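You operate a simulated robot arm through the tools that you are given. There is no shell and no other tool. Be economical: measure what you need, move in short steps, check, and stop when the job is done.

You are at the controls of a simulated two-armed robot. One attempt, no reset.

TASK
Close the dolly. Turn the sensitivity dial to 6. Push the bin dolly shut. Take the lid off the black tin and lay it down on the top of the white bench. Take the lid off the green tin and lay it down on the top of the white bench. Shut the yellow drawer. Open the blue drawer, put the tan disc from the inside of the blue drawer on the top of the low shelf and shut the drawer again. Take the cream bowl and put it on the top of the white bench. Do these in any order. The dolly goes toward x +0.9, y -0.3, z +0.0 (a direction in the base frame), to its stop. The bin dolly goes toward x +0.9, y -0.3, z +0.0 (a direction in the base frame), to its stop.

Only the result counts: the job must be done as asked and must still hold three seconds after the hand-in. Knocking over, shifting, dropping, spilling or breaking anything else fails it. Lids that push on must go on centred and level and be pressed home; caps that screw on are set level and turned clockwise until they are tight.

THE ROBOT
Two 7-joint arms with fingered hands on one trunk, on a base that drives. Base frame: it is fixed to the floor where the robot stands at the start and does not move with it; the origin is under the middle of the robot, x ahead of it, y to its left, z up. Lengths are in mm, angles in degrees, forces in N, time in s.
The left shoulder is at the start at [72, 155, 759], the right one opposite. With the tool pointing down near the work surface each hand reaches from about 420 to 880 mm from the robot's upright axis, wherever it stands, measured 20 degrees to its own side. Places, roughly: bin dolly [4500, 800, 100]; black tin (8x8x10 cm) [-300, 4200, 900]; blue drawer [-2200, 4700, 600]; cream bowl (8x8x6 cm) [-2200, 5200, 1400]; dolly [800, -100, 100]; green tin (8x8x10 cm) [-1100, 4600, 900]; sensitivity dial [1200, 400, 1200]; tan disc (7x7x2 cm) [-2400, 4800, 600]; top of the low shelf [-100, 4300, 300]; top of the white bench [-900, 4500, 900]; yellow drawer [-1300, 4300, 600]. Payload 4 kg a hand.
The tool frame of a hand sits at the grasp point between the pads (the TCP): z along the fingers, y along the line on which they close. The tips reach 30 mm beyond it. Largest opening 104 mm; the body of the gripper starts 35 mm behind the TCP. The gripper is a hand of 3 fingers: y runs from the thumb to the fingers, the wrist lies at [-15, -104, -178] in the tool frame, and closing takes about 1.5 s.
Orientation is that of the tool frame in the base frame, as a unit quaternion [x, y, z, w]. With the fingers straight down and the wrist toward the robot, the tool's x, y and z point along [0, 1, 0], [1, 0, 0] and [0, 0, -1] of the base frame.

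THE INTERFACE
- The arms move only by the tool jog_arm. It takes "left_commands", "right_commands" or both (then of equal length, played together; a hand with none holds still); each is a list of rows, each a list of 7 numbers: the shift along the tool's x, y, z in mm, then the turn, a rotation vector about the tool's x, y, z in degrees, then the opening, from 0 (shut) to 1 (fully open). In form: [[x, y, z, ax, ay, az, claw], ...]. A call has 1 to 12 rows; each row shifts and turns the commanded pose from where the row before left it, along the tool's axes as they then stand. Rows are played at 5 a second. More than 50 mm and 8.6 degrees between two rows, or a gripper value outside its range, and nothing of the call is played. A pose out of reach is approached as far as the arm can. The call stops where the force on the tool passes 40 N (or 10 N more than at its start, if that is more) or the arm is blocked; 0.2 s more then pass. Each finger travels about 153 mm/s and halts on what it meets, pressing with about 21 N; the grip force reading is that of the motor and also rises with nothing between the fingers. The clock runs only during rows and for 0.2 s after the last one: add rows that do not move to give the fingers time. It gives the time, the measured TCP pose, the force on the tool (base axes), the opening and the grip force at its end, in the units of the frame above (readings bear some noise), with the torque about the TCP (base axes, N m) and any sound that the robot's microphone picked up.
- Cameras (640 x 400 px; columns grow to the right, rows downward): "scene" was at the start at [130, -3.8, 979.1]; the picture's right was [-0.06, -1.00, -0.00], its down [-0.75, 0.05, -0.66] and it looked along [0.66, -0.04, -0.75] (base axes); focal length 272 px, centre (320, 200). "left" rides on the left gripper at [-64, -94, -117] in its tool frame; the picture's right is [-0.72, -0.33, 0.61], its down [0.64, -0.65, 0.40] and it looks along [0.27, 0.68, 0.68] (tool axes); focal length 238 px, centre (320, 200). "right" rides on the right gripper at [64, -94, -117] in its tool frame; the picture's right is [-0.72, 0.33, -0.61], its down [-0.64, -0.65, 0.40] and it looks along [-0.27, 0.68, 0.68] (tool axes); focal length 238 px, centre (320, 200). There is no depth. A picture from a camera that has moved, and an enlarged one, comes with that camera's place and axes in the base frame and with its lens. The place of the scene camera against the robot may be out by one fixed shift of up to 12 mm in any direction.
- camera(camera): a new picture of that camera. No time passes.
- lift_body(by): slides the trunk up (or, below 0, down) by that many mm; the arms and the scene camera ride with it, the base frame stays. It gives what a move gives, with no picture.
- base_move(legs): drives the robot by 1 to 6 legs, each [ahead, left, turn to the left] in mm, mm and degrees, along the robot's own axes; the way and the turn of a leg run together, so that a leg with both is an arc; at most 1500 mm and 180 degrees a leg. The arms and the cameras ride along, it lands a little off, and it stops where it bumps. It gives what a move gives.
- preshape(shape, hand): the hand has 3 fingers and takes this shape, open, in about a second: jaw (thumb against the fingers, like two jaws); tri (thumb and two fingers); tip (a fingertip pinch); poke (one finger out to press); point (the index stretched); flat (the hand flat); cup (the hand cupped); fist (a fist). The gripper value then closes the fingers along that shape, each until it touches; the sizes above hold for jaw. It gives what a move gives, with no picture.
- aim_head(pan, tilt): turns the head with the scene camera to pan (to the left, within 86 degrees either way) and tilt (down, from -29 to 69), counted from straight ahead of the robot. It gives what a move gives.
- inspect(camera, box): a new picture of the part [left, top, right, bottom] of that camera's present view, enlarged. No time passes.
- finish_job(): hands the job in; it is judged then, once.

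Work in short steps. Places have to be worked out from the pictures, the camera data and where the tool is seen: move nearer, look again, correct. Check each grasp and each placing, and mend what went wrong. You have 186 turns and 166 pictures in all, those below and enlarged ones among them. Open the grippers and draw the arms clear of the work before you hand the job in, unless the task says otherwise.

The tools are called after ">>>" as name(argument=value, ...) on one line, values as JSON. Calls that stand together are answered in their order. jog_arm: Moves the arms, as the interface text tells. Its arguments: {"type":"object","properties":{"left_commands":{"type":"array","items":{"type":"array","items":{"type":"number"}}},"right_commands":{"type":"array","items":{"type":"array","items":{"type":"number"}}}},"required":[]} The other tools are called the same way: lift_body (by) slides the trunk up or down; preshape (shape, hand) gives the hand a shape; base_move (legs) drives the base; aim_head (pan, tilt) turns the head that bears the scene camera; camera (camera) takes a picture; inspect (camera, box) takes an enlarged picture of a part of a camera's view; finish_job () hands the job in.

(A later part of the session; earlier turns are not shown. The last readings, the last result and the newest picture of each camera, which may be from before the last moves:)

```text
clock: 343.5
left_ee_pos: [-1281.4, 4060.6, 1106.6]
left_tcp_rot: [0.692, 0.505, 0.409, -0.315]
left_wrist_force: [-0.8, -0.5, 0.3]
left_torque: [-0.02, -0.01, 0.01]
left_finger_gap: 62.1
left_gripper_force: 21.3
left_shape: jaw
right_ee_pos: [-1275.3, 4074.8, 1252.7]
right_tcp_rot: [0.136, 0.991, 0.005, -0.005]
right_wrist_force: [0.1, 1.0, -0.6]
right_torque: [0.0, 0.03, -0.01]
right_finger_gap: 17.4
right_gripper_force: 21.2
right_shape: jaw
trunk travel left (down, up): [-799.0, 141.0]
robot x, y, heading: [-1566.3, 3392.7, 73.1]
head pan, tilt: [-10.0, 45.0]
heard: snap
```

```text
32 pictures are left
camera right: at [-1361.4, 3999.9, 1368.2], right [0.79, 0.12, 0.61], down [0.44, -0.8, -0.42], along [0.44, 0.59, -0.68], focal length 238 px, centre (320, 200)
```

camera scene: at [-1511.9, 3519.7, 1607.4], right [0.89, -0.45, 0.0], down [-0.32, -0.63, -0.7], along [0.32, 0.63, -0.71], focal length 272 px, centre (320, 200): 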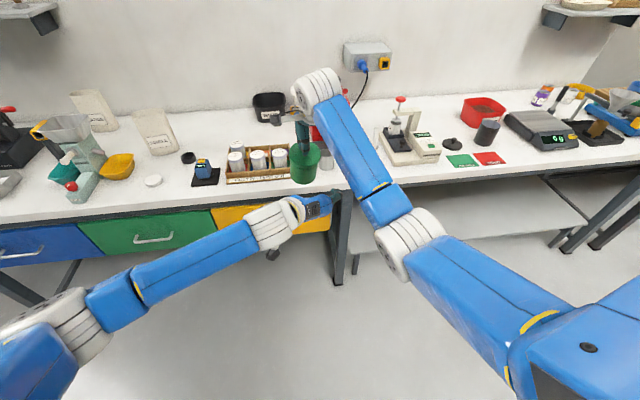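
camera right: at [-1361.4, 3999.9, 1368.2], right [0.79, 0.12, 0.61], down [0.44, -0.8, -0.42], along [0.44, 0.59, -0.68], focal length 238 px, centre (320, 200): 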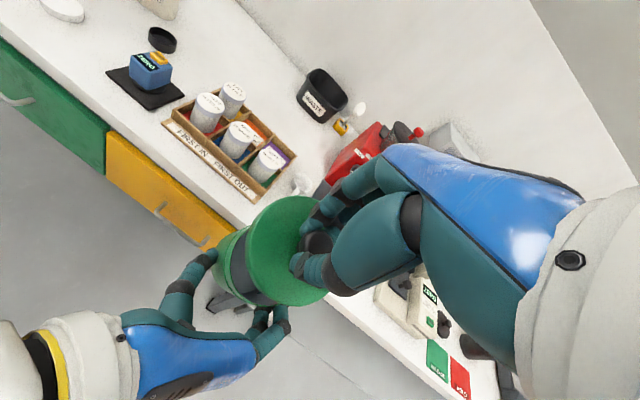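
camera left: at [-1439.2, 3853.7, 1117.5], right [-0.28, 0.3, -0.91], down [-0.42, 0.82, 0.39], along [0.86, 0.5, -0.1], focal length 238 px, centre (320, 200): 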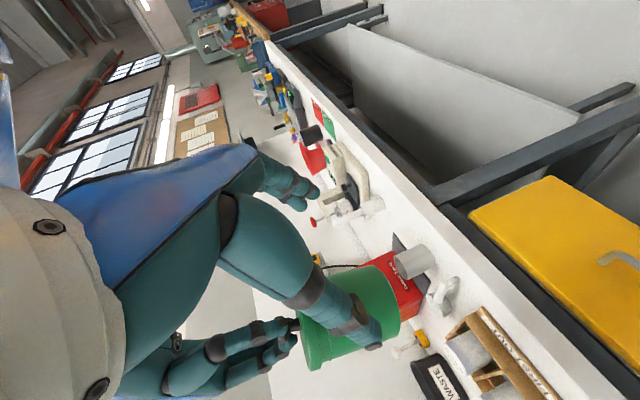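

Lid is off. I swing the held tin to the left, pull the right hand (lid) in, and drive so the lid can be laid at the free front spot (-1000,4225).

>>> jog_arm(left_commands=[[-8, -44, -15, 0, 0, 0, 0.3], [-8, -44, -15, 0, 0, 0, 0.3], [-8, -44, -15, 0, 0, 0, 0.3], [-8, -44, -15, 0, 0, 0, 0.3], [-8, -44, -15, 0, 0, 0, 0.3], [0, 0, 0, 0, 0, 0, 0.3]], right_commands=[[0, 0, -20, 0, 0, 0, 0], [-5, -25, 0, 0, 0, 0, 0], [-5, -25, 0, 0, 0, 0, 0], [-5, -35, 0, 0, 0, 0, 0], [-5, -32, 0, 0, 0, 0, 0], [0, 0, 0, 0, 0, 0, 0]])

>>> base_move(legs=[[0, -198, 0], [340, 0, 0]])

>>> camera(camera="scene")

>>> camera(camera="right")

```text
clock: 344.9
left_ee_pos: [-1517.5, 4044.3, 1112.0]
left_tcp_rot: [0.691, 0.505, 0.409, -0.315]
left_wrist_force: [-0.2, 0.1, 0.1]
left_torque: [0.0, 0.01, 0.0]
left_finger_gap: 62.5
left_gripper_force: 20.6
left_shape: jaw
right_ee_pos: [-1291.8, 3954.5, 1270.3]
right_tcp_rot: [0.136, 0.991, 0.005, -0.005]
right_wrist_force: [0.2, 0.0, 0.5]
right_torque: [-0.01, -0.01, 0.01]
right_finger_gap: 16.9
right_gripper_force: 20.8
right_shape: jaw
trunk travel left (down, up): [-799.0, 141.0]
robot x, y, heading: [-1563.2, 3393.7, 73.0]
head pan, tilt: [-10.0, 45.0]
```

```text
clock: 348.3
left_ee_pos: [-1223.7, 4306.5, 1113.3]
left_tcp_rot: [0.695, 0.5, 0.411, -0.312]
left_wrist_force: [0.2, 0.0, -1.0]
left_torque: [-0.02, 0.03, 0.0]
left_finger_gap: 62.2
left_gripper_force: 21.4
left_shape: jaw
right_ee_pos: [-998.0, 4213.7, 1272.0]
right_tcp_rot: [0.142, 0.99, 0.005, -0.003]
right_wrist_force: [-0.3, 0.4, -0.8]
right_torque: [-0.02, -0.02, 0.0]
right_finger_gap: 17.1
right_gripper_force: 20.6
right_shape: jaw
trunk travel left (down, up): [-799.0, 141.0]
robot x, y, heading: [-1273.2, 3659.4, 72.3]
head pan, tilt: [-10.0, 45.0]
```

```text
31 pictures are left
camera scene: at [-1229.7, 3781.7, 1607.9], right [0.89, -0.47, 0.0], down [-0.33, -0.63, -0.71], along [0.33, 0.63, -0.71], focal length 272 px, centre (320, 200)
```

scene: 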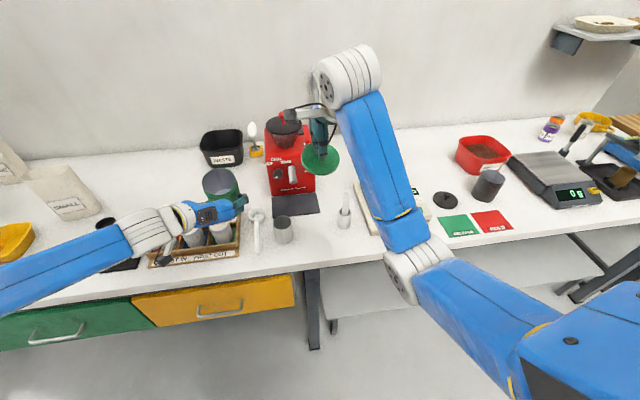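

```text
30 pictures are left
camera right: at [-1085.5, 4140.9, 1388.4], right [0.79, 0.1, 0.61], down [0.43, -0.8, -0.42], along [0.45, 0.59, -0.67], focal length 238 px, centre (320, 200)
```

right: 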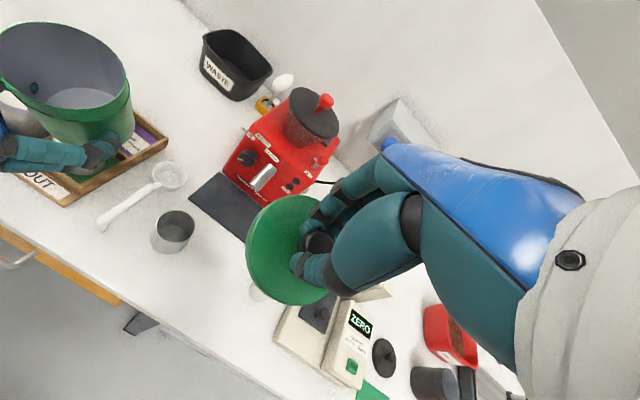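

Over the spot. I shift 20 mm left, 15 forward, and lower to just above the bench.

>>> jog_arm(right_commands=[[20, 15, 0, 0, 0, 0, 0], [0, 0, 45, 0, 0, 0, 0], [0, 0, 45, 0, 0, 0, 0], [0, 0, 45, 0, 0, 0, 0], [0, 0, 45, 0, 0, 0, 0], [0, 0, 45, 0, 0, 0, 0], [0, 0, 45, 0, 0, 0, 0], [0, 0, 45, 0, 0, 0, 0], [0, 0, 0, 0, 0, 0, 0]])

>>> camera(camera="right")

```text
clock: 350.3
left_ee_pos: [-1218.5, 4305.2, 1114.2]
left_tcp_rot: [0.695, 0.5, 0.41, -0.313]
left_wrist_force: [-0.1, -0.1, -1.1]
left_torque: [0.02, 0.02, 0.03]
left_finger_gap: 62.2
left_gripper_force: 21.1
left_shape: jaw
right_ee_pos: [-1013.6, 4241.5, 957.0]
right_tcp_rot: [0.143, 0.99, 0.006, -0.005]
right_wrist_force: [0.0, -0.9, 0.1]
right_torque: [0.0, -0.01, -0.01]
right_finger_gap: 16.8
right_gripper_force: 21.4
right_shape: jaw
trunk travel left (down, up): [-799.0, 141.0]
robot x, y, heading: [-1279.2, 3658.3, 72.6]
head pan, tilt: [-10.0, 45.0]
```

```text
29 pictures are left
camera right: at [-1100.3, 4168.7, 1073.5], right [0.79, 0.1, 0.61], down [0.43, -0.8, -0.42], along [0.44, 0.59, -0.68], focal length 238 px, centre (320, 200)
```

right: 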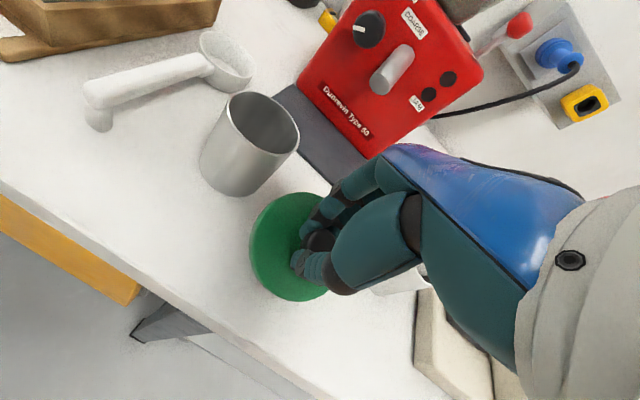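

Clear of jar and cup. I lower to contact in small steps.

>>> jog_arm(right_commands=[[0, 0, 6, 0, 0, 0, 0], [0, 0, 5, 0, 0, 0, 0], [0, 0, 4, 0, 0, 0, 0], [0, 0, 3, 0, 0, 0, 0], [0, 0, 3, 0, 0, 0, 0], [0, 0, 0, 0, 0, 0, 0]])

```text
clock: 351.7
left_ee_pos: [-1219.5, 4305.1, 1114.2]
left_tcp_rot: [0.695, 0.5, 0.41, -0.314]
left_wrist_force: [0.7, -0.7, -1.0]
left_torque: [-0.01, 0.02, 0.04]
left_finger_gap: 62.4
left_gripper_force: 21.3
left_shape: jaw
right_ee_pos: [-1014.4, 4238.0, 936.4]
right_tcp_rot: [0.143, 0.99, 0.006, -0.006]
right_wrist_force: [-0.1, 1.7, 4.8]
right_torque: [-0.04, -0.08, 0.01]
right_finger_gap: 17.7
right_gripper_force: 21.4
right_shape: jaw
trunk travel left (down, up): [-799.0, 141.0]
robot x, y, heading: [-1276.3, 3655.3, 72.4]
head pan, tilt: [-10.0, 45.0]
```

Contact. I release the lid, raise the right hand, and meanwhile bring the tin with the left hand to a free front spot (-1200,4240).

>>> jog_arm(right_commands=[[0, 0, 0, 0, 0, 0, 0.2], [0, 0, 0, 0, 0, 0, 0.5], [0, 0, 0, 0, 0, 0, 0.6], [0, 0, -35, 0, 0, 0, 0.6], [0, 0, -45, 0, 0, 0, 0.6], [0, 0, -45, 0, 0, 0, 0.6], [0, 0, -45, 0, 0, 0, 0.6], [0, 0, -45, 0, 0, 0, 1], [0, 0, -45, 0, 0, 0, 1], [0, 0, 0, 0, 0, 0, 1]], left_commands=[[0, 0, 0, 0, 0, 0, 0.3], [0, 0, 0, 0, 0, 0, 0.3], [0, 0, 0, 0, 0, 0, 0.3], [-15.5, 19, -30.5, 0, 0, 0, 0.3], [-15.5, 19, -30.5, 0, 0, 0, 0.3], [-39, 1, 20.5, 0, 0, 0, 0.3], [-39, 1, 20.5, 0, 0, 0, 0.3], [-39, 1, 20.5, 0, 0, 0, 0.3], [-30, 1, 16, 0, 0, 0, 0.3], [0, 0, 0, 0, 0, 0, 0.3]])

>>> camera(camera="scene")

```text
clock: 353.9
left_ee_pos: [-1201.7, 4229.0, 947.6]
left_tcp_rot: [0.695, 0.5, 0.411, -0.314]
left_wrist_force: [0.1, -0.9, 0.9]
left_torque: [0.1, -0.07, -0.02]
left_finger_gap: 62.1
left_gripper_force: 21.2
left_shape: jaw
right_ee_pos: [-1008.9, 4235.2, 1196.7]
right_tcp_rot: [0.143, 0.99, 0.005, -0.005]
right_wrist_force: [-1.4, 0.3, -0.6]
right_torque: [0.01, 0.03, -0.01]
right_finger_gap: 103.7
right_gripper_force: 0.1
right_shape: jaw
trunk travel left (down, up): [-799.0, 141.0]
robot x, y, heading: [-1276.2, 3661.1, 72.5]
head pan, tilt: [-10.0, 45.0]
```

```text
28 pictures are left
camera scene: at [-1224.3, 3783.1, 1607.6], right [0.89, -0.47, 0.0], down [-0.33, -0.63, -0.71], along [0.33, 0.62, -0.71], focal length 272 px, centre (320, 200)
```

scene: 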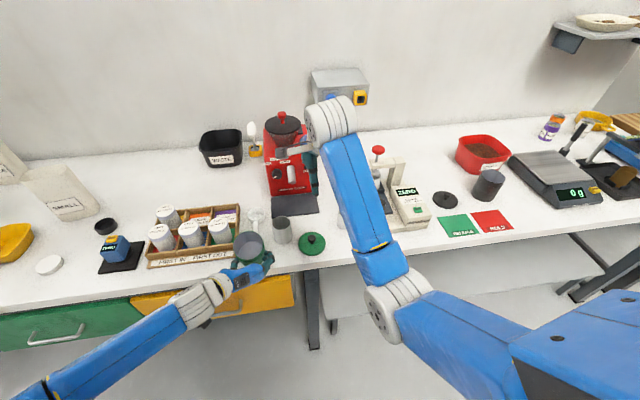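

The lid lies flat. I check the space under the tin before setting it down.

>>> inspect(camera="scene", box=[190, 195, 340, 300])

>>> camera(camera="left")

```text
3.81 times, centred on (265, 248) of scene
camera zoom: at [-1224.3, 3783.1, 1607.6], right [0.89, -0.47, 0.0], down [-0.33, -0.63, -0.71], along [0.33, 0.62, -0.71], focal length 1035 px, centre (530, 19)
```

zoom: 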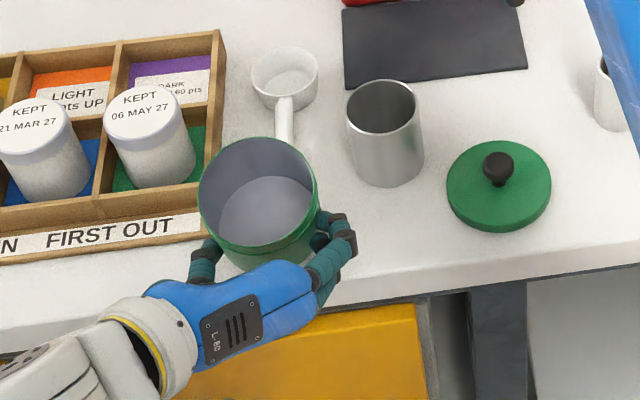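

```text
26 pictures are left
camera left: at [-1331.6, 4131.1, 947.8], right [-0.27, 0.3, -0.91], down [-0.41, 0.82, 0.4], along [0.87, 0.48, -0.1], focal length 238 px, centre (320, 200)
```

left: 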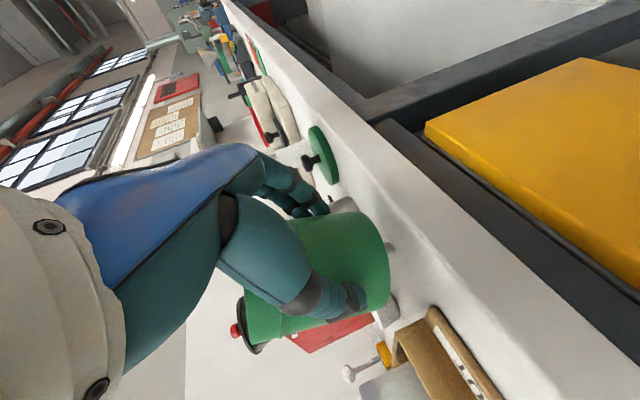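

Clear of tray and scoop. I lower to contact and release gently.

>>> jog_arm(left_commands=[[-5.3, 0, 2.8, 0, 0, 0, 0.3], [-3.5, 0, 1.9, 0, 0, 0, 0.3], [-2.7, 0, 1.4, 0, 0, 0, 0.3], [-2.7, 0, 1.4, 0, 0, 0, 0.3], [-2.7, 0, 1.4, 0, 0, 0, 0.3], [-1.8, 0, 0.9, 0, 0, 0, 0.3], [0, 0, 0, 0, 0, 0, 0.3]])

```text
clock: 355.5
left_ee_pos: [-1204.1, 4228.6, 926.9]
left_tcp_rot: [0.695, 0.499, 0.411, -0.313]
left_wrist_force: [-0.1, -0.4, -0.5]
left_torque: [0.08, -0.02, 0.0]
left_finger_gap: 55.7
left_gripper_force: 20.7
left_shape: jaw
right_ee_pos: [-1008.5, 4235.6, 1195.2]
right_tcp_rot: [0.142, 0.99, 0.005, -0.006]
right_wrist_force: [-1.0, 0.4, 0.0]
right_torque: [0.0, 0.02, -0.02]
right_finger_gap: 103.8
right_gripper_force: 0.0
right_shape: jaw
trunk travel left (down, up): [-799.0, 141.0]
robot x, y, heading: [-1276.5, 3655.6, 72.3]
head pan, tilt: [-10.0, 45.0]
```

The gap shrank; I check whether the tin is standing.

>>> inspect(camera="scene", box=[190, 195, 340, 300])

```text
3.81 times, centred on (265, 248) of scene
camera zoom: at [-1224.4, 3783.5, 1607.6], right [0.89, -0.47, 0.0], down [-0.33, -0.63, -0.71], along [0.33, 0.62, -0.71], focal length 1035 px, centre (530, 19)
```

zoom: 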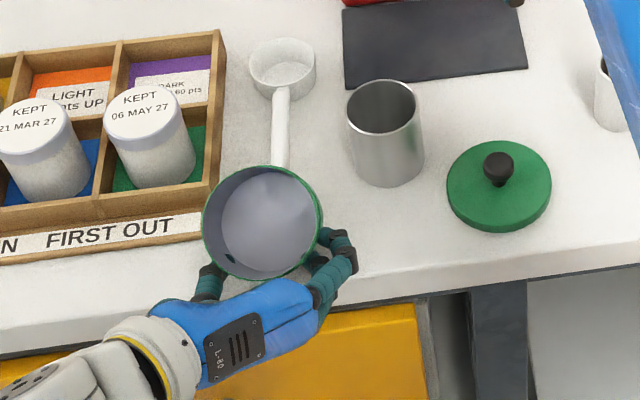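

I open the left hand slowly so the tin settles.

>>> jog_arm(left_commands=[[0, 0, 0, 0, 0, 0, 0.58], [0, 0, 0, 0, 0, 0, 0.65], [0, 0, 0, 0, 0, 0, 0.75], [0, 0, 0, 0, 0, 0, 0.85], [0, 0, 0, 0, 0, 0, 0.85]])

>>> inspect(camera="scene", box=[190, 195, 340, 300])

```text
clock: 356.7
left_ee_pos: [-1205.7, 4227.5, 925.9]
left_tcp_rot: [0.696, 0.5, 0.41, -0.314]
left_wrist_force: [-0.1, 0.2, -0.2]
left_torque: [0.01, -0.02, -0.01]
left_finger_gap: 88.4
left_gripper_force: 0.1
left_shape: jaw
right_ee_pos: [-1009.1, 4235.4, 1195.3]
right_tcp_rot: [0.142, 0.99, 0.005, -0.005]
right_wrist_force: [-0.7, -0.1, 0.2]
right_torque: [-0.03, -0.02, 0.02]
right_finger_gap: 103.7
right_gripper_force: 0.0
right_shape: jaw
trunk travel left (down, up): [-799.0, 141.0]
robot x, y, heading: [-1276.3, 3657.3, 72.4]
head pan, tilt: [-10.0, 45.0]
```

```text
3.81 times, centred on (265, 248) of scene
camera zoom: at [-1224.3, 3783.7, 1607.6], right [0.89, -0.47, 0.0], down [-0.33, -0.63, -0.71], along [0.33, 0.62, -0.71], focal length 1035 px, centre (530, 19)
```

zoom: 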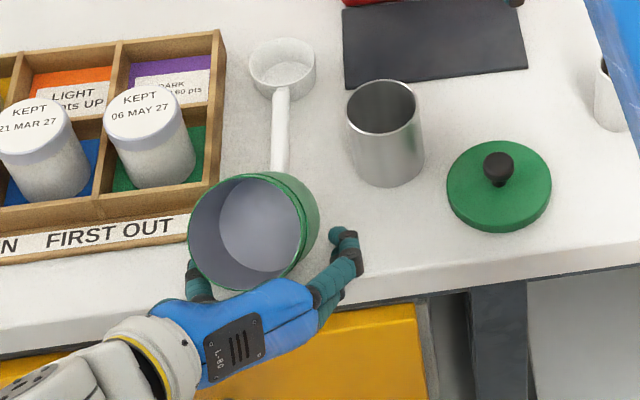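

The tin is on the bench edge and leaning on the hand (the edge is farther in than I figured). I re-close the left hand and lift it again.

>>> jog_arm(left_commands=[[0, 0, 0, 0, 0, 0, 0.7], [0, 0, 0, 0, 0, 0, 0.5], [0, 0, 0, 0, 0, 0, 0.3], [0, 0, 0, 0, 0, 0, 0.3], [0, 0, 0, 0, 0, 0, 0.3]])

>>> inspect(camera="scene", box=[190, 195, 340, 300])

```text
clock: 357.9
left_ee_pos: [-1204.9, 4229.1, 925.6]
left_tcp_rot: [0.695, 0.5, 0.411, -0.314]
left_wrist_force: [0.4, -0.3, 0.6]
left_torque: [-0.06, 0.02, 0.0]
left_finger_gap: 54.2
left_gripper_force: 20.8
left_shape: jaw
right_ee_pos: [-1008.8, 4235.2, 1194.3]
right_tcp_rot: [0.143, 0.99, 0.005, -0.005]
right_wrist_force: [-0.1, -0.4, 0.5]
right_torque: [-0.02, 0.01, 0.04]
right_finger_gap: 104.0
right_gripper_force: 0.0
right_shape: jaw
trunk travel left (down, up): [-799.0, 141.0]
robot x, y, heading: [-1277.8, 3660.5, 72.4]
head pan, tilt: [-10.0, 45.0]
```

```text
3.81 times, centred on (265, 248) of scene
camera zoom: at [-1224.3, 3783.8, 1607.5], right [0.89, -0.47, 0.0], down [-0.33, -0.63, -0.71], along [0.33, 0.62, -0.71], focal length 1035 px, centre (530, 19)
```

zoom: 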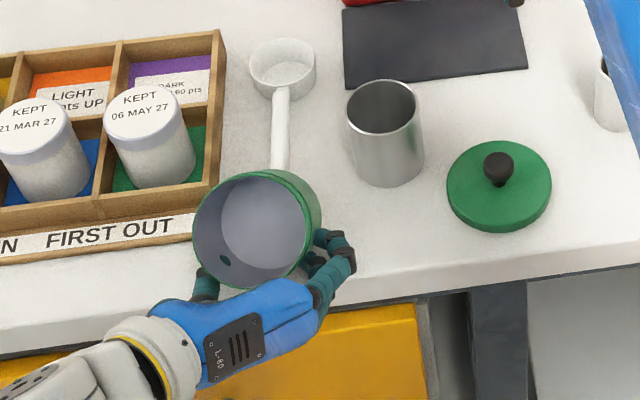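

I'll hand it over: the right hand turns 90° so it closes sideways on the rim from above, with the tin hanging level below. First rotate and move over.

>>> jog_arm(right_commands=[[0, 0, 0, 0, 0, -8.2, 1], [0, 0, 0, 0, 0, -8.2, 1], [0, 0, 0, 0, 0, -8.2, 1], [0, 0, 0, 0, 0, -8.2, 1], [0, 0, 0, 0, 0, -8.2, 1], [0, 0, 0, 0, 0, -8.2, 1], [0, 0, 0, 0, 0, -8.2, 1], [0, 0, 0, 0, 0, -8.2, 1], [0, 0, 0, 0, 0, -8.2, 1], [0, 0, 0, 0, 0, -8.2, 1], [0, 0, 0, 0, 0, -8, 1]])

>>> jog_arm(right_commands=[[0, 44, 0, 0, 0, 0, 1], [0, 44, 0, 0, 0, 0, 1], [0, 44, 0, 0, 0, 0, 1], [-38, 30, 0, 0, 0, 0, 1], [-35, 25, 0, 0, 0, 0, 1], [0, 0, 30, 0, 0, 0, 1], [0, 0, 30, 0, 0, 0, 1], [0, 0, 30, 0, 0, 0, 1], [0, 0, 0, 0, 0, 0, 1]])

>>> camera(camera="right")

```text
clock: 360.3
left_ee_pos: [-1204.2, 4229.4, 925.3]
left_tcp_rot: [0.695, 0.5, 0.411, -0.314]
left_wrist_force: [-1.1, -0.1, 0.5]
left_torque: [0.02, 0.0, -0.01]
left_finger_gap: 54.4
left_gripper_force: 21.0
left_shape: jaw
right_ee_pos: [-1010.7, 4235.4, 1195.7]
right_tcp_rot: [-0.6, 0.8, 0.008, 0.0]
right_wrist_force: [-1.3, 0.3, 0.1]
right_torque: [-0.02, -0.03, -0.01]
right_finger_gap: 103.5
right_gripper_force: 0.0
right_shape: jaw
trunk travel left (down, up): [-799.0, 141.0]
robot x, y, heading: [-1277.4, 3661.6, 72.3]
head pan, tilt: [-10.0, 45.0]
```

```text
clock: 362.3
left_ee_pos: [-1204.7, 4228.6, 925.6]
left_tcp_rot: [0.695, 0.499, 0.411, -0.313]
left_wrist_force: [0.0, -0.1, 0.1]
left_torque: [-0.05, -0.02, 0.0]
left_finger_gap: 54.2
left_gripper_force: 20.9
left_shape: jaw
right_ee_pos: [-1166.6, 4329.9, 1104.2]
right_tcp_rot: [-0.601, 0.8, 0.008, 0.001]
right_wrist_force: [-0.6, -0.4, -0.2]
right_torque: [0.02, 0.0, 0.01]
right_finger_gap: 104.1
right_gripper_force: 0.0
right_shape: jaw
right hand out of reach, approached as far as the arm can: row 5, 7, 8
trunk travel left (down, up): [-799.0, 141.0]
robot x, y, heading: [-1278.9, 3657.3, 72.1]
head pan, tilt: [-10.0, 45.0]
```

```text
22 pictures are left
camera right: at [-1093.7, 4240.8, 1220.2], right [-0.11, 0.77, 0.62], down [0.8, 0.44, -0.41], along [-0.59, 0.46, -0.67], focal length 238 px, centre (320, 200)
```

right: 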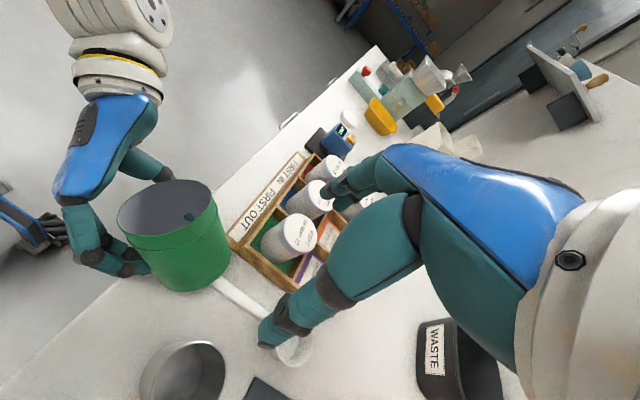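

The tin is nearly upright. I correct toward the tin (84 mm back).

>>> jog_arm(right_commands=[[28, 4, 0, 0, 0, 0, 1], [28, 4, 0, 0, 0, 0, 1], [28, 4, 0, 0, 0, 0, 1], [0, 0, 0, 0, 0, 0, 1]])

>>> camera(camera="right")

```text
clock: 363.3
left_ee_pos: [-1205.7, 4228.8, 925.1]
left_tcp_rot: [0.696, 0.5, 0.409, -0.313]
left_wrist_force: [-0.4, -0.7, 0.7]
left_torque: [0.01, 0.0, -0.03]
left_finger_gap: 54.3
left_gripper_force: 21.1
left_shape: jaw
right_ee_pos: [-1202.6, 4253.0, 1100.4]
right_tcp_rot: [-0.599, 0.801, 0.007, 0.0]
right_wrist_force: [-0.5, 0.8, -0.1]
right_torque: [-0.02, 0.01, -0.01]
right_finger_gap: 103.8
right_gripper_force: 0.1
right_shape: jaw
trunk travel left (down, up): [-799.0, 141.0]
robot x, y, heading: [-1277.4, 3654.7, 71.9]
head pan, tilt: [-10.0, 45.0]
```

```text
21 pictures are left
camera right: at [-1129.1, 4164.3, 1215.8], right [-0.1, 0.78, 0.62], down [0.8, 0.44, -0.41], along [-0.59, 0.46, -0.67], focal length 238 px, centre (320, 200)
```

right: 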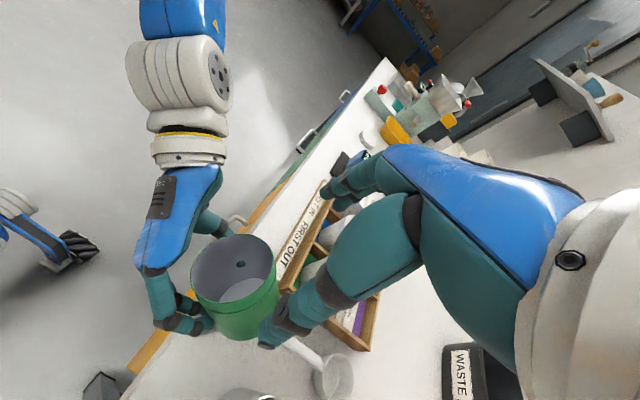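

I adjust 13 mm back and lower to just above the rim's grip height.

>>> jog_arm(right_commands=[[13, 2, 0, 0, 0, 0, 1], [0, 0, 40, 0, 0, 0, 1], [0, 0, 40, 0, 0, 0, 1], [0, 0, 28, 0, 0, 0, 1], [0, 0, 10, 0, 0, 0, 1], [0, 0, 0, 0, 0, 0, 1]])

>>> camera(camera="right")

```text
clock: 364.7
left_ee_pos: [-1203.8, 4229.6, 925.7]
left_tcp_rot: [0.696, 0.5, 0.41, -0.312]
left_wrist_force: [-0.5, -1.2, 0.2]
left_torque: [-0.05, -0.02, 0.0]
left_finger_gap: 54.4
left_gripper_force: 20.6
left_shape: jaw
right_ee_pos: [-1210.2, 4241.0, 985.8]
right_tcp_rot: [-0.599, 0.801, 0.008, 0.0]
right_wrist_force: [-0.3, 0.0, 0.4]
right_torque: [-0.03, 0.01, -0.01]
right_finger_gap: 103.9
right_gripper_force: 0.0
right_shape: jaw
trunk travel left (down, up): [-799.0, 141.0]
robot x, y, heading: [-1281.7, 3659.2, 72.3]
head pan, tilt: [-10.0, 45.0]
```

```text
20 pictures are left
camera right: at [-1136.8, 4152.1, 1100.2], right [-0.1, 0.77, 0.62], down [0.8, 0.44, -0.41], along [-0.59, 0.46, -0.67], focal length 238 px, centre (320, 200)
```

right: 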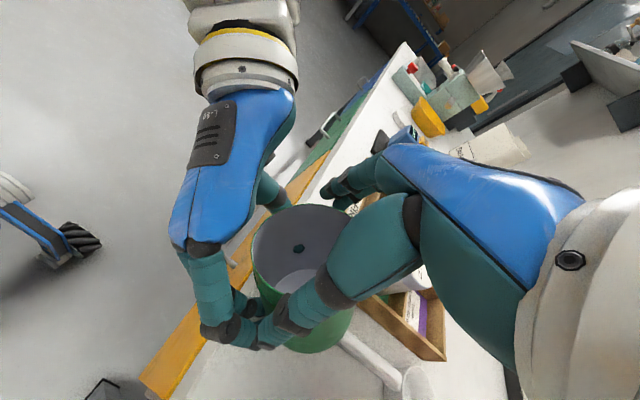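

The rim is between the fingers. I lower 6 mm more and close.

>>> jog_arm(right_commands=[[0, 0, 6, 0, 0, 0, 1], [0, 0, 0, 0, 0, 0, 0.9], [0, 0, 0, 0, 0, 0, 0.8], [0, 0, 0, 0, 0, 0, 0.7], [0, 0, 0, 0, 0, 0, 0.5], [0, 0, 0, 0, 0, 0, 0.4], [0, 0, 0, 0, 0, 0, 0.4]])

>>> camera(camera="right")

```text
clock: 366.3
left_ee_pos: [-1204.1, 4229.3, 924.9]
left_tcp_rot: [0.695, 0.5, 0.411, -0.313]
left_wrist_force: [-3.2, 0.7, -0.1]
left_torque: [0.01, -0.01, 0.04]
left_finger_gap: 53.7
left_gripper_force: 21.3
left_shape: jaw
right_ee_pos: [-1208.7, 4239.7, 979.6]
right_tcp_rot: [-0.599, 0.801, 0.008, -0.001]
right_wrist_force: [2.7, -0.7, -0.5]
right_torque: [-0.05, -0.09, -0.01]
right_finger_gap: 68.0
right_gripper_force: 21.3
right_shape: jaw
trunk travel left (down, up): [-799.0, 141.0]
robot x, y, heading: [-1277.0, 3656.9, 72.4]
head pan, tilt: [-10.0, 45.0]
```

```text
19 pictures are left
camera right: at [-1136.3, 4151.0, 1094.8], right [-0.1, 0.77, 0.62], down [0.8, 0.44, -0.41], along [-0.59, 0.46, -0.67], focal length 238 px, centre (320, 200)
```

right: 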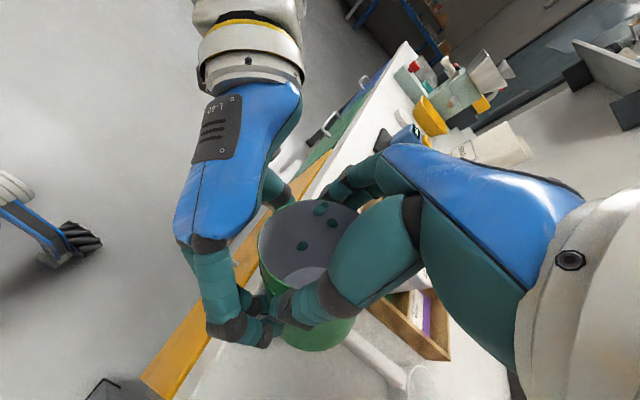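

Rim gripped (68). I release the left hand and back it straight off, then lift with the right.

>>> jog_arm(left_commands=[[0, 0, 0, 0, 0, 0, 0.6], [0, 0, 0, 0, 0, 0, 0.8], [0, 0, 0, 0, 0, 0, 0.9], [-12, 0, -25, 0, 0, 0, 0.9], [-16, 0, -32, 0, 0, 0, 0.9], [-16, 0, -32, 0, 0, 0, 0.9], [-16, 0, -32, 0, 0, 0, 0.9], [0, 0, 0, 0, 0, 0, 0.9], [0, 0, 0, 0, 0, 0, 0.9], [0, 0, 0, 0, 0, 0, 0.9]], right_commands=[[0, 0, 0, 0, 0, 0, 0.4], [0, 0, 0, 0, 0, 0, 0.4], [0, 0, 0, 0, 0, 0, 0.4], [0, 0, 0, 0, 0, 0, 0.4], [0, 0, 0, 0, 0, 0, 0.4], [0, 0, 0, 0, 0, 0, 0.4], [0, 0, 0, 0, 0, 0, 0.4], [0, 0, -30, 0, 0, 0, 0.4], [0, 0, -40, 0, 0, 0, 0.4], [0, 0, -40, 0, 0, 0, 0.4]])

>>> camera(camera="scene")

```text
clock: 368.5
left_ee_pos: [-1245.2, 4098.6, 928.0]
left_tcp_rot: [0.695, 0.5, 0.41, -0.314]
left_wrist_force: [0.4, 0.0, -0.4]
left_torque: [-0.01, -0.03, 0.0]
left_finger_gap: 93.6
left_gripper_force: 0.1
left_shape: jaw
right_ee_pos: [-1208.1, 4236.7, 1093.3]
right_tcp_rot: [-0.6, 0.8, 0.007, 0.0]
right_wrist_force: [-0.1, -0.5, -0.8]
right_torque: [-0.03, -0.01, -0.03]
right_finger_gap: 68.0
right_gripper_force: 21.0
right_shape: jaw
trunk travel left (down, up): [-799.0, 141.0]
robot x, y, heading: [-1276.8, 3659.2, 72.4]
head pan, tilt: [-10.0, 45.0]
```

```text
18 pictures are left
camera scene: at [-1225.0, 3782.5, 1607.6], right [0.89, -0.47, 0.0], down [-0.33, -0.63, -0.71], along [0.33, 0.62, -0.71], focal length 272 px, centre (320, 200)
```

scene: 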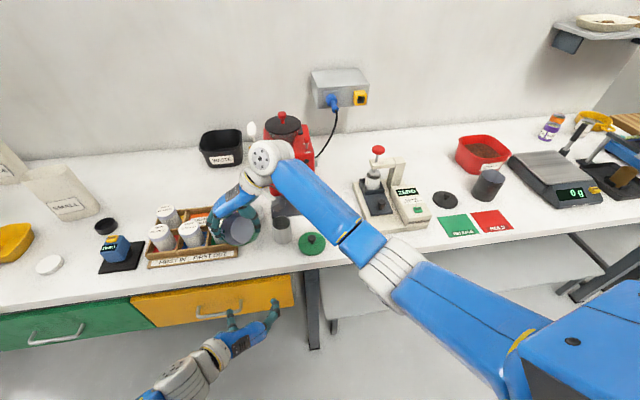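

The tin hangs level. I raise the left hand and the tin, and drive forward-left so the right hand can reach the original spot.

>>> jog_arm(left_commands=[[36, 0, -20, 0, 0, 0, 1], [36, 0, -20, 0, 0, 0, 1], [36, 0, -20, 0, 0, 0, 1], [36, 0, -20, 0, 0, 0, 1], [36, 0, -20, 0, 0, 0, 1]], right_commands=[[0, 0, -20, 0, 0, 0, 0.4], [0, 0, -20, 0, 0, 0, 0.4], [0, 0, -20, 0, 0, 0, 0.4], [0, 0, 0, 0, 0, 0, 0.4], [0, 0, 0, 0, 0, 0, 0.4]])

>>> base_move(legs=[[260, 200, 0]])

>>> camera(camera="scene")

```text
clock: 369.7
left_ee_pos: [-1233.3, 4094.6, 1135.0]
left_tcp_rot: [0.692, 0.5, 0.412, -0.317]
left_wrist_force: [0.2, 0.4, 0.1]
left_torque: [0.0, 0.0, 0.02]
left_finger_gap: 103.6
left_gripper_force: 0.1
left_shape: jaw
left hand out of reach, approached as far as the arm can: row 5
right_ee_pos: [-1208.3, 4238.8, 1152.6]
right_tcp_rot: [-0.6, 0.8, 0.007, 0.0]
right_wrist_force: [0.5, -0.6, -0.1]
right_torque: [-0.05, 0.01, 0.0]
right_finger_gap: 67.4
right_gripper_force: 20.6
right_shape: jaw
trunk travel left (down, up): [-799.0, 141.0]
robot x, y, heading: [-1277.3, 3659.2, 72.2]
head pan, tilt: [-10.0, 45.0]
```

```text
clock: 371.9
left_ee_pos: [-1336.5, 4406.0, 1135.1]
left_tcp_rot: [0.694, 0.496, 0.412, -0.32]
left_wrist_force: [0.2, -0.5, 0.8]
left_torque: [-0.01, 0.0, -0.01]
left_finger_gap: 103.6
left_gripper_force: 0.1
left_shape: jaw
right_ee_pos: [-1311.0, 4548.8, 1155.2]
right_tcp_rot: [-0.598, 0.802, 0.011, -0.002]
right_wrist_force: [-0.3, -0.4, -0.2]
right_torque: [0.03, 0.0, 0.0]
right_finger_gap: 67.8
right_gripper_force: 21.6
right_shape: jaw
trunk travel left (down, up): [-799.0, 141.0]
robot x, y, heading: [-1389.8, 3974.5, 71.8]
head pan, tilt: [-10.0, 45.0]
```

```text
17 pictures are left
camera scene: at [-1327.1, 4092.4, 1607.8], right [0.88, -0.47, -0.01], down [-0.34, -0.62, -0.71], along [0.33, 0.63, -0.71], focal length 272 px, centre (320, 200)
```

scene: 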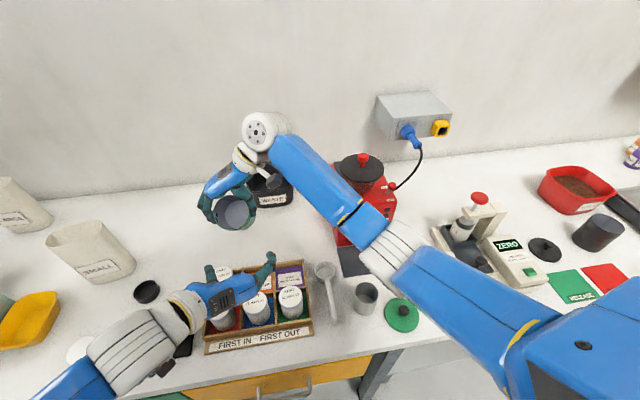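

I carry the tin right to its original place and lower close to the bench.

>>> jog_arm(right_commands=[[-12, -35, 0, 0, 0, 0, 0.4], [-12, -35, 0, 0, 0, 0, 0.4], [-12, -35, 0, 0, 0, 0, 0.4], [-12, -35, 0, 0, 0, 0, 0.4], [-11, -35, 0, 0, 0, 0, 0.4], [0, 0, 40, 0, 0, 0, 0.4], [0, 0, 40, 0, 0, 0, 0.4], [0, 0, 40, 0, 0, 0, 0.4], [0, 0, 35, 0, 0, 0, 0.4], [0, 0, 0, 0, 0, 0, 0.4]])

>>> camera(camera="scene")

```text
clock: 374.1
left_ee_pos: [-1347.0, 4407.3, 1134.6]
left_tcp_rot: [0.692, 0.499, 0.414, -0.317]
left_wrist_force: [-0.9, -0.1, 0.4]
left_torque: [0.0, 0.0, 0.04]
left_finger_gap: 103.7
left_gripper_force: 0.1
left_shape: jaw
right_ee_pos: [-1138.4, 4561.9, 997.8]
right_tcp_rot: [-0.599, 0.801, 0.008, 0.002]
right_wrist_force: [0.3, -0.5, -0.9]
right_torque: [0.0, 0.02, -0.03]
right_finger_gap: 67.4
right_gripper_force: 20.9
right_shape: jaw
trunk travel left (down, up): [-799.0, 141.0]
robot x, y, heading: [-1388.3, 3977.5, 72.2]
head pan, tilt: [-10.0, 45.0]
```

```text
16 pictures are left
camera scene: at [-1342.6, 4097.0, 1608.0], right [0.88, -0.47, 0.01], down [-0.33, -0.63, -0.71], along [0.34, 0.62, -0.71], focal length 272 px, centre (320, 200)
```

scene: 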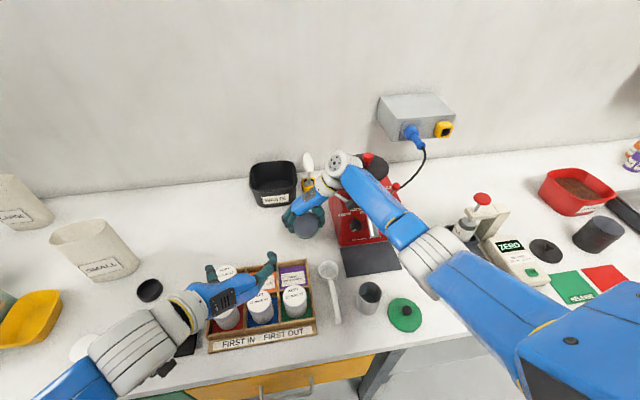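

Good. I lower to contact, open a little and rise.

>>> jog_arm(right_commands=[[0, 0, 6, 0, 0, 0, 0.4], [0, 0, 5, 0, 0, 0, 0.4], [0, 0, 3, 0, 0, 0, 0.4], [0, 0, 3, 0, 0, 0, 0.4], [0, 0, 2, 0, 0, 0, 0.4], [0, 0, 0, 0, 0, 0, 0.72], [0, 0, 0, 0, 0, 0, 0.8], [0, 0, 0, 0, 0, 0, 0.82], [0, 0, -25, 0, 0, 0, 0.82], [0, 0, -40, 0, 0, 0, 0.82], [0, 0, -45, 0, 0, 0, 0.82], [0, 0, -45, 0, 0, 0, 0.82]])

>>> inspect(camera="scene", box=[220, 130, 440, 340])

```text
clock: 376.7
left_ee_pos: [-1350.7, 4409.6, 1134.7]
left_tcp_rot: [0.692, 0.499, 0.415, -0.315]
left_wrist_force: [-0.1, 0.1, -0.1]
left_torque: [0.03, -0.01, 0.01]
left_finger_gap: 103.9
left_gripper_force: 0.1
left_shape: jaw
right_ee_pos: [-1142.8, 4562.7, 1136.7]
right_tcp_rot: [-0.598, 0.802, 0.006, 0.003]
right_wrist_force: [-0.7, 0.2, 0.4]
right_torque: [-0.04, -0.02, 0.02]
right_finger_gap: 85.0
right_gripper_force: 0.0
right_shape: jaw
trunk travel left (down, up): [-799.0, 141.0]
robot x, y, heading: [-1390.4, 3975.8, 72.2]
head pan, tilt: [-10.0, 45.0]
```

```text
1.90 times, centred on (330, 235) of scene
camera zoom: at [-1344.4, 4100.4, 1607.7], right [0.88, -0.47, 0.01], down [-0.33, -0.63, -0.71], along [0.34, 0.62, -0.71], focal length 517 px, centre (301, 133)
```

zoom: 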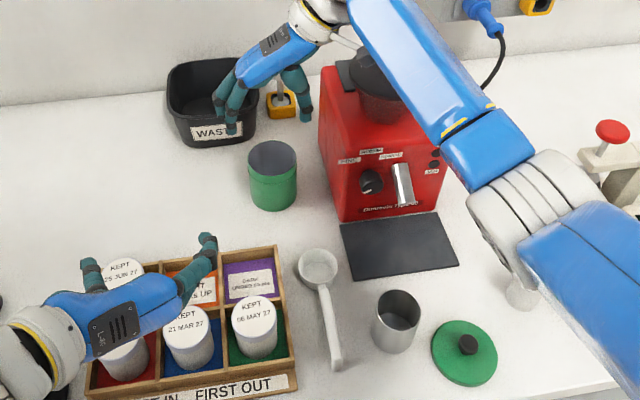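

Green tin is back upright at its place and its lid lies on the bench. Now the blue drawer: I back off, unroll both hands (left: fingers ahead, closing vertically), and lower the trunk.

>>> base_move(legs=[[-450, 0, 0]])

>>> jog_arm(left_commands=[[0, 0, 12, 0, 0, -8.2, 0.8], [0, 0, 12, 0, 0, -8.2, 0.8], [0, 0, 12, 0, 0, -8.2, 0.8], [0, 0, 12, 0, 0, -8.2, 0.8], [0, 0, 12, 0, 0, -8.2, 0.8], [0, 0, 12, 0, 0, -8.2, 0.8], [0, 0, 12, 0, 0, -8.2, 0.8], [0, 0, 12, 0, 0, -8.2, 0.8], [0, 0, 12, 0, 0, -8.2, 0.8], [0, 0, 12, 0, 0, -8.2, 0.8], [0, 0, 12, 0, 0, -8, 0.8]], right_commands=[[0, 0, 0, 0, 0, 8.2, 1], [0, 0, 0, 0, 0, 8.2, 1], [0, 0, 0, 0, 0, 8.2, 1], [0, 0, 0, 0, 0, 8.2, 1], [0, 0, 0, 0, 0, 8.2, 1], [0, 0, 0, 0, 0, 8.2, 1], [0, 0, 0, 0, 0, 8.2, 1], [0, 0, 0, 0, 0, 8.2, 1], [0, 0, 0, 0, 0, 8.2, 1], [0, 0, 0, 0, 0, 8.2, 1], [0, 0, 0, 0, 0, 8, 1]])

>>> lift_body(by=-400)

```text
clock: 379.4
left_ee_pos: [-1485.2, 3971.5, 1134.0]
left_tcp_rot: [0.695, 0.496, 0.414, -0.315]
left_wrist_force: [0.0, 0.0, 0.3]
left_torque: [-0.01, 0.02, -0.01]
left_finger_gap: 103.6
left_gripper_force: 0.0
left_shape: jaw
right_ee_pos: [-1276.9, 4123.8, 1134.9]
right_tcp_rot: [-0.595, 0.804, 0.007, 0.0]
right_wrist_force: [-0.5, 0.0, 0.0]
right_torque: [-0.01, 0.01, -0.03]
right_finger_gap: 84.9
right_gripper_force: 0.0
right_shape: jaw
trunk travel left (down, up): [-799.0, 141.0]
robot x, y, heading: [-1531.3, 3536.3, 71.7]
head pan, tilt: [-10.0, 45.0]
```

```text
clock: 382.0
left_ee_pos: [-1472.1, 4079.0, 1053.5]
left_tcp_rot: [0.185, 0.836, 0.515, 0.029]
left_wrist_force: [-0.5, 0.2, -1.1]
left_torque: [0.02, 0.0, -0.02]
left_finger_gap: 83.4
left_gripper_force: 0.2
left_shape: jaw
right_ee_pos: [-1278.3, 4119.3, 1137.0]
right_tcp_rot: [0.148, 0.989, 0.008, -0.005]
right_wrist_force: [0.5, 0.1, 0.0]
right_torque: [-0.06, 0.03, -0.02]
right_finger_gap: 103.9
right_gripper_force: 0.1
right_shape: jaw
trunk travel left (down, up): [-799.0, 141.0]
robot x, y, heading: [-1533.8, 3540.6, 71.0]
head pan, tilt: [-10.0, 45.0]
stopped in row 11 (left hand): the arm was blocked; the commanded pose is now the measured one
```

```text
clock: 385.9
left_ee_pos: [-1471.2, 4077.8, 652.1]
left_tcp_rot: [0.185, 0.836, 0.515, 0.029]
left_wrist_force: [0.3, 0.3, -0.3]
left_torque: [0.01, -0.03, 0.01]
left_finger_gap: 83.4
left_gripper_force: 0.0
left_shape: jaw
right_ee_pos: [-1277.1, 4117.6, 738.3]
right_tcp_rot: [0.149, 0.989, 0.008, -0.005]
right_wrist_force: [-0.3, -0.5, -0.6]
right_torque: [0.02, 0.0, -0.04]
right_finger_gap: 104.0
right_gripper_force: 0.0
right_shape: jaw
trunk travel left (down, up): [-399.0, 541.0]
robot x, y, heading: [-1532.7, 3537.5, 71.5]
head pan, tilt: [-10.0, 45.0]
```

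I tuck the right hand, drive left to the blue drawer and look.

>>> jog_arm(right_commands=[[0, -35, -30, 0, 0, 0, 1], [0, -35, -30, 0, 0, 0, 1], [0, -35, -30, 0, 0, 0, 1], [0, -35, -30, 0, 0, 0, 1], [0, -30, -30, 0, 0, 0, 1]], left_commands=[[0, 0, 0, -5, 0, 0, 0.8], [0, 0, 0, -5, 0, 0, 0.8], [0, 0, 0, -5, 0, 0, 0.8], [0, 0, 0, -5, 0, 0, 0.8], [0, 0, 0, -5, 0, 0, 0.8]])

>>> base_move(legs=[[0, 944, 0]])

>>> aim_head(pan=12, tilt=38)

>>> camera(camera="scene")

```text
clock: 387.1
left_ee_pos: [-1471.6, 4076.6, 653.5]
left_tcp_rot: [0.172, 0.705, 0.684, 0.07]
left_wrist_force: [-0.1, 0.9, 0.0]
left_torque: [0.01, 0.02, -0.01]
left_finger_gap: 83.5
left_gripper_force: 0.0
left_shape: jaw
right_ee_pos: [-1329.4, 3949.3, 885.1]
right_tcp_rot: [0.15, 0.989, 0.007, -0.004]
right_wrist_force: [-0.9, -0.6, 0.1]
right_torque: [0.0, -0.05, 0.02]
right_finger_gap: 103.7
right_gripper_force: 0.0
right_shape: jaw
trunk travel left (down, up): [-399.0, 541.0]
robot x, y, heading: [-1531.8, 3534.6, 71.5]
head pan, tilt: [-10.0, 45.0]
```

```text
clock: 392.0
left_ee_pos: [-2365.7, 4366.4, 652.5]
left_tcp_rot: [0.17, 0.706, 0.684, 0.065]
left_wrist_force: [-0.3, -0.8, 0.0]
left_torque: [-0.01, 0.0, -0.01]
left_finger_gap: 83.5
left_gripper_force: 0.0
left_shape: jaw
right_ee_pos: [-2220.1, 4244.0, 884.3]
right_tcp_rot: [0.142, 0.99, 0.008, -0.006]
right_wrist_force: [-0.1, 0.0, 0.0]
right_torque: [0.04, 0.0, 0.02]
right_finger_gap: 103.9
right_gripper_force: 0.0
right_shape: jaw
trunk travel left (down, up): [-399.0, 541.0]
robot x, y, heading: [-2420.9, 3822.7, 72.4]
head pan, tilt: [-10.0, 45.0]
```

```text
clock: 392.8
left_ee_pos: [-2366.2, 4364.7, 653.5]
left_tcp_rot: [0.169, 0.706, 0.685, 0.065]
left_wrist_force: [0.4, -0.2, 0.4]
left_torque: [0.01, -0.03, -0.02]
left_finger_gap: 83.4
left_gripper_force: 0.0
left_shape: jaw
right_ee_pos: [-2222.2, 4243.2, 882.8]
right_tcp_rot: [0.143, 0.99, 0.007, -0.006]
right_wrist_force: [-0.4, 0.7, -0.7]
right_torque: [-0.01, 0.03, 0.01]
right_finger_gap: 103.9
right_gripper_force: 0.1
right_shape: jaw
trunk travel left (down, up): [-399.0, 541.0]
robot x, y, heading: [-2418.6, 3825.6, 72.3]
head pan, tilt: [12.0, 38.0]
```

```text
14 pictures are left
camera scene: at [-2395.3, 3963.2, 1217.8], right [0.99, -0.1, 0.0], down [-0.06, -0.61, -0.79], along [0.08, 0.78, -0.62], focal length 272 px, centre (320, 200)
```

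scene: 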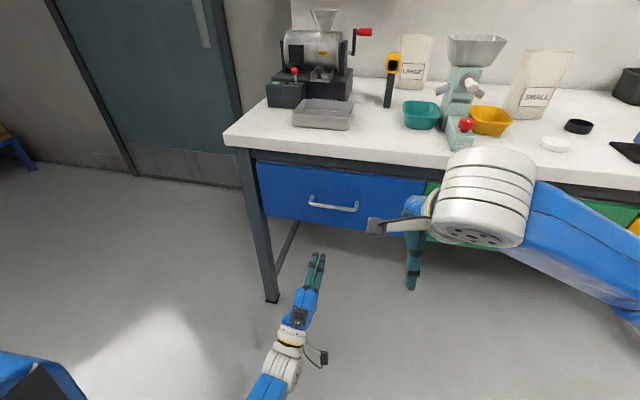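

Handle at (-2287,4601,690). I level the hand, raise it 47 mm, drive 110 ahead and approach to ~45 mm.

>>> jog_arm(left_commands=[[4, 24, 0, 0, 0, -4, 0.8], [4, 24, 0, 0, 0, -4, 0.8], [0, 0, 0, 0, 0, 0, 0.8]])

>>> base_move(legs=[[110, 0, 0]])

>>> jog_arm(left_commands=[[0, 0, 30, 0, 0, 0, 0.8], [0, 0, 30, 0, 0, 0, 0.8], [0, 0, 30, 0, 0, 0, 0.8], [0, 0, 0, 0, 0, 0, 0.8]])

>>> camera(camera="left")

```text
clock: 393.6
left_ee_pos: [-2366.2, 4369.8, 702.1]
left_tcp_rot: [0.118, 0.716, 0.678, 0.112]
left_wrist_force: [0.3, 0.1, -0.6]
left_torque: [-0.02, -0.02, 0.01]
left_finger_gap: 83.3
left_gripper_force: 0.1
left_shape: jaw
right_ee_pos: [-2221.6, 4243.6, 885.4]
right_tcp_rot: [0.142, 0.99, 0.008, -0.006]
right_wrist_force: [-0.1, -0.1, 0.1]
right_torque: [-0.02, 0.02, -0.01]
right_finger_gap: 103.9
right_gripper_force: 0.1
right_shape: jaw
trunk travel left (down, up): [-399.0, 541.0]
robot x, y, heading: [-2417.5, 3826.7, 72.5]
head pan, tilt: [12.0, 38.0]
```

```text
clock: 394.8
left_ee_pos: [-2332.0, 4476.3, 701.3]
left_tcp_rot: [0.12, 0.716, 0.678, 0.113]
left_wrist_force: [-0.4, 0.2, 0.3]
left_torque: [0.02, -0.01, 0.01]
left_finger_gap: 83.3
left_gripper_force: 0.1
left_shape: jaw
right_ee_pos: [-2187.3, 4350.0, 884.0]
right_tcp_rot: [0.144, 0.99, 0.007, -0.005]
right_wrist_force: [0.3, 0.5, -0.4]
right_torque: [-0.03, 0.01, -0.03]
right_finger_gap: 103.8
right_gripper_force: 0.0
right_shape: jaw
trunk travel left (down, up): [-399.0, 541.0]
robot x, y, heading: [-2384.6, 3934.8, 72.2]
head pan, tilt: [12.0, 38.0]
```

```text
clock: 395.8
left_ee_pos: [-2305.1, 4562.7, 697.1]
left_tcp_rot: [0.119, 0.716, 0.679, 0.112]
left_wrist_force: [0.3, 0.3, -0.7]
left_torque: [-0.02, -0.01, 0.01]
left_finger_gap: 83.3
left_gripper_force: 0.0
left_shape: jaw
right_ee_pos: [-2187.0, 4349.6, 884.9]
right_tcp_rot: [0.143, 0.99, 0.009, -0.006]
right_wrist_force: [0.2, -0.4, 0.2]
right_torque: [-0.02, 0.01, -0.04]
right_finger_gap: 104.0
right_gripper_force: 0.1
right_shape: jaw
trunk travel left (down, up): [-399.0, 541.0]
robot x, y, heading: [-2386.4, 3931.0, 72.3]
head pan, tilt: [12.0, 38.0]
```

```text
13 pictures are left
camera left: at [-2283.5, 4427.5, 609.5], right [0.87, 0.33, -0.36], down [-0.49, 0.56, -0.67], along [-0.02, 0.76, 0.65], focal length 238 px, centre (320, 200)
```

left: 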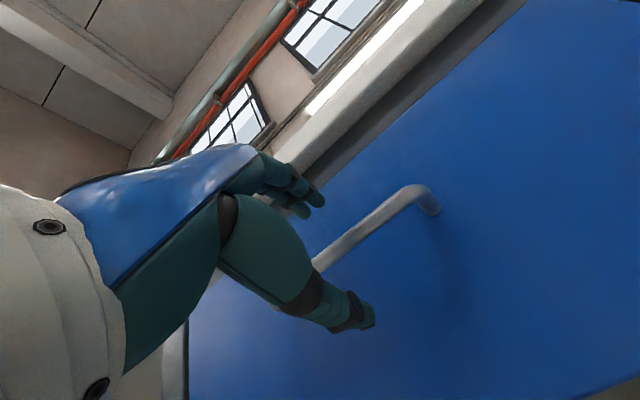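

Well aligned. I advance 36 mm and close on the handle.

>>> jog_arm(left_commands=[[0, 2, 18, 0, 0, 0, 0.8], [0, 1, 18, 0, 0, 0, 0.8], [0, 0, 0, 0, 0, 0, 0.5], [0, 0, 0, 0, 0, 0, 0.2], [0, 0, 0, 0, 0, 0, 0], [0, 0, 0, 0, 0, 0, 0], [0, 0, 0, 0, 0, 0, 0]])

```text
clock: 396.4
left_ee_pos: [-2296.2, 4585.9, 700.1]
left_tcp_rot: [0.118, 0.712, 0.683, 0.113]
left_wrist_force: [-3.3, -9.2, 0.8]
left_torque: [0.45, -0.13, 0.08]
left_finger_gap: 83.2
left_gripper_force: 0.0
left_shape: jaw
right_ee_pos: [-2187.7, 4347.0, 884.8]
right_tcp_rot: [0.143, 0.99, 0.01, -0.006]
right_wrist_force: [0.3, -0.2, 0.7]
right_torque: [-0.04, 0.0, 0.0]
right_finger_gap: 103.7
right_gripper_force: 0.0
right_shape: jaw
trunk travel left (down, up): [-399.0, 541.0]
robot x, y, heading: [-2385.6, 3933.8, 72.2]
head pan, tilt: [12.0, 38.0]
stopped in row 2 (left hand): the force on the tool passed its limit (the readings are from after the stop); the commanded pose is now the measured one
```

Fingertips reached the drawer front with the bar between them. I back 3 mm and close.

>>> jog_arm(left_commands=[[0, 0, -3, 0, 0, 0, 0.6], [0, 0, 0, 0, 0, 0, 0.3], [0, 0, 0, 0, 0, 0, 0], [0, 0, 0, 0, 0, 0, 0], [0, 0, 0, 0, 0, 0, 0], [0, 0, 0, 0, 0, 0, 0]])

```text
clock: 397.8
left_ee_pos: [-2297.4, 4585.6, 696.3]
left_tcp_rot: [0.119, 0.714, 0.681, 0.114]
left_wrist_force: [1.4, 0.0, -6.6]
left_torque: [0.05, -0.04, -0.03]
left_finger_gap: 0.6
left_gripper_force: 21.0
left_shape: jaw
right_ee_pos: [-2186.1, 4348.7, 884.2]
right_tcp_rot: [0.144, 0.99, 0.009, -0.006]
right_wrist_force: [-0.3, 0.8, 0.1]
right_torque: [0.02, -0.02, -0.02]
right_finger_gap: 103.9
right_gripper_force: 0.0
right_shape: jaw
trunk travel left (down, up): [-399.0, 541.0]
robot x, y, heading: [-2384.4, 3929.2, 71.9]
head pan, tilt: [12.0, 38.0]
```

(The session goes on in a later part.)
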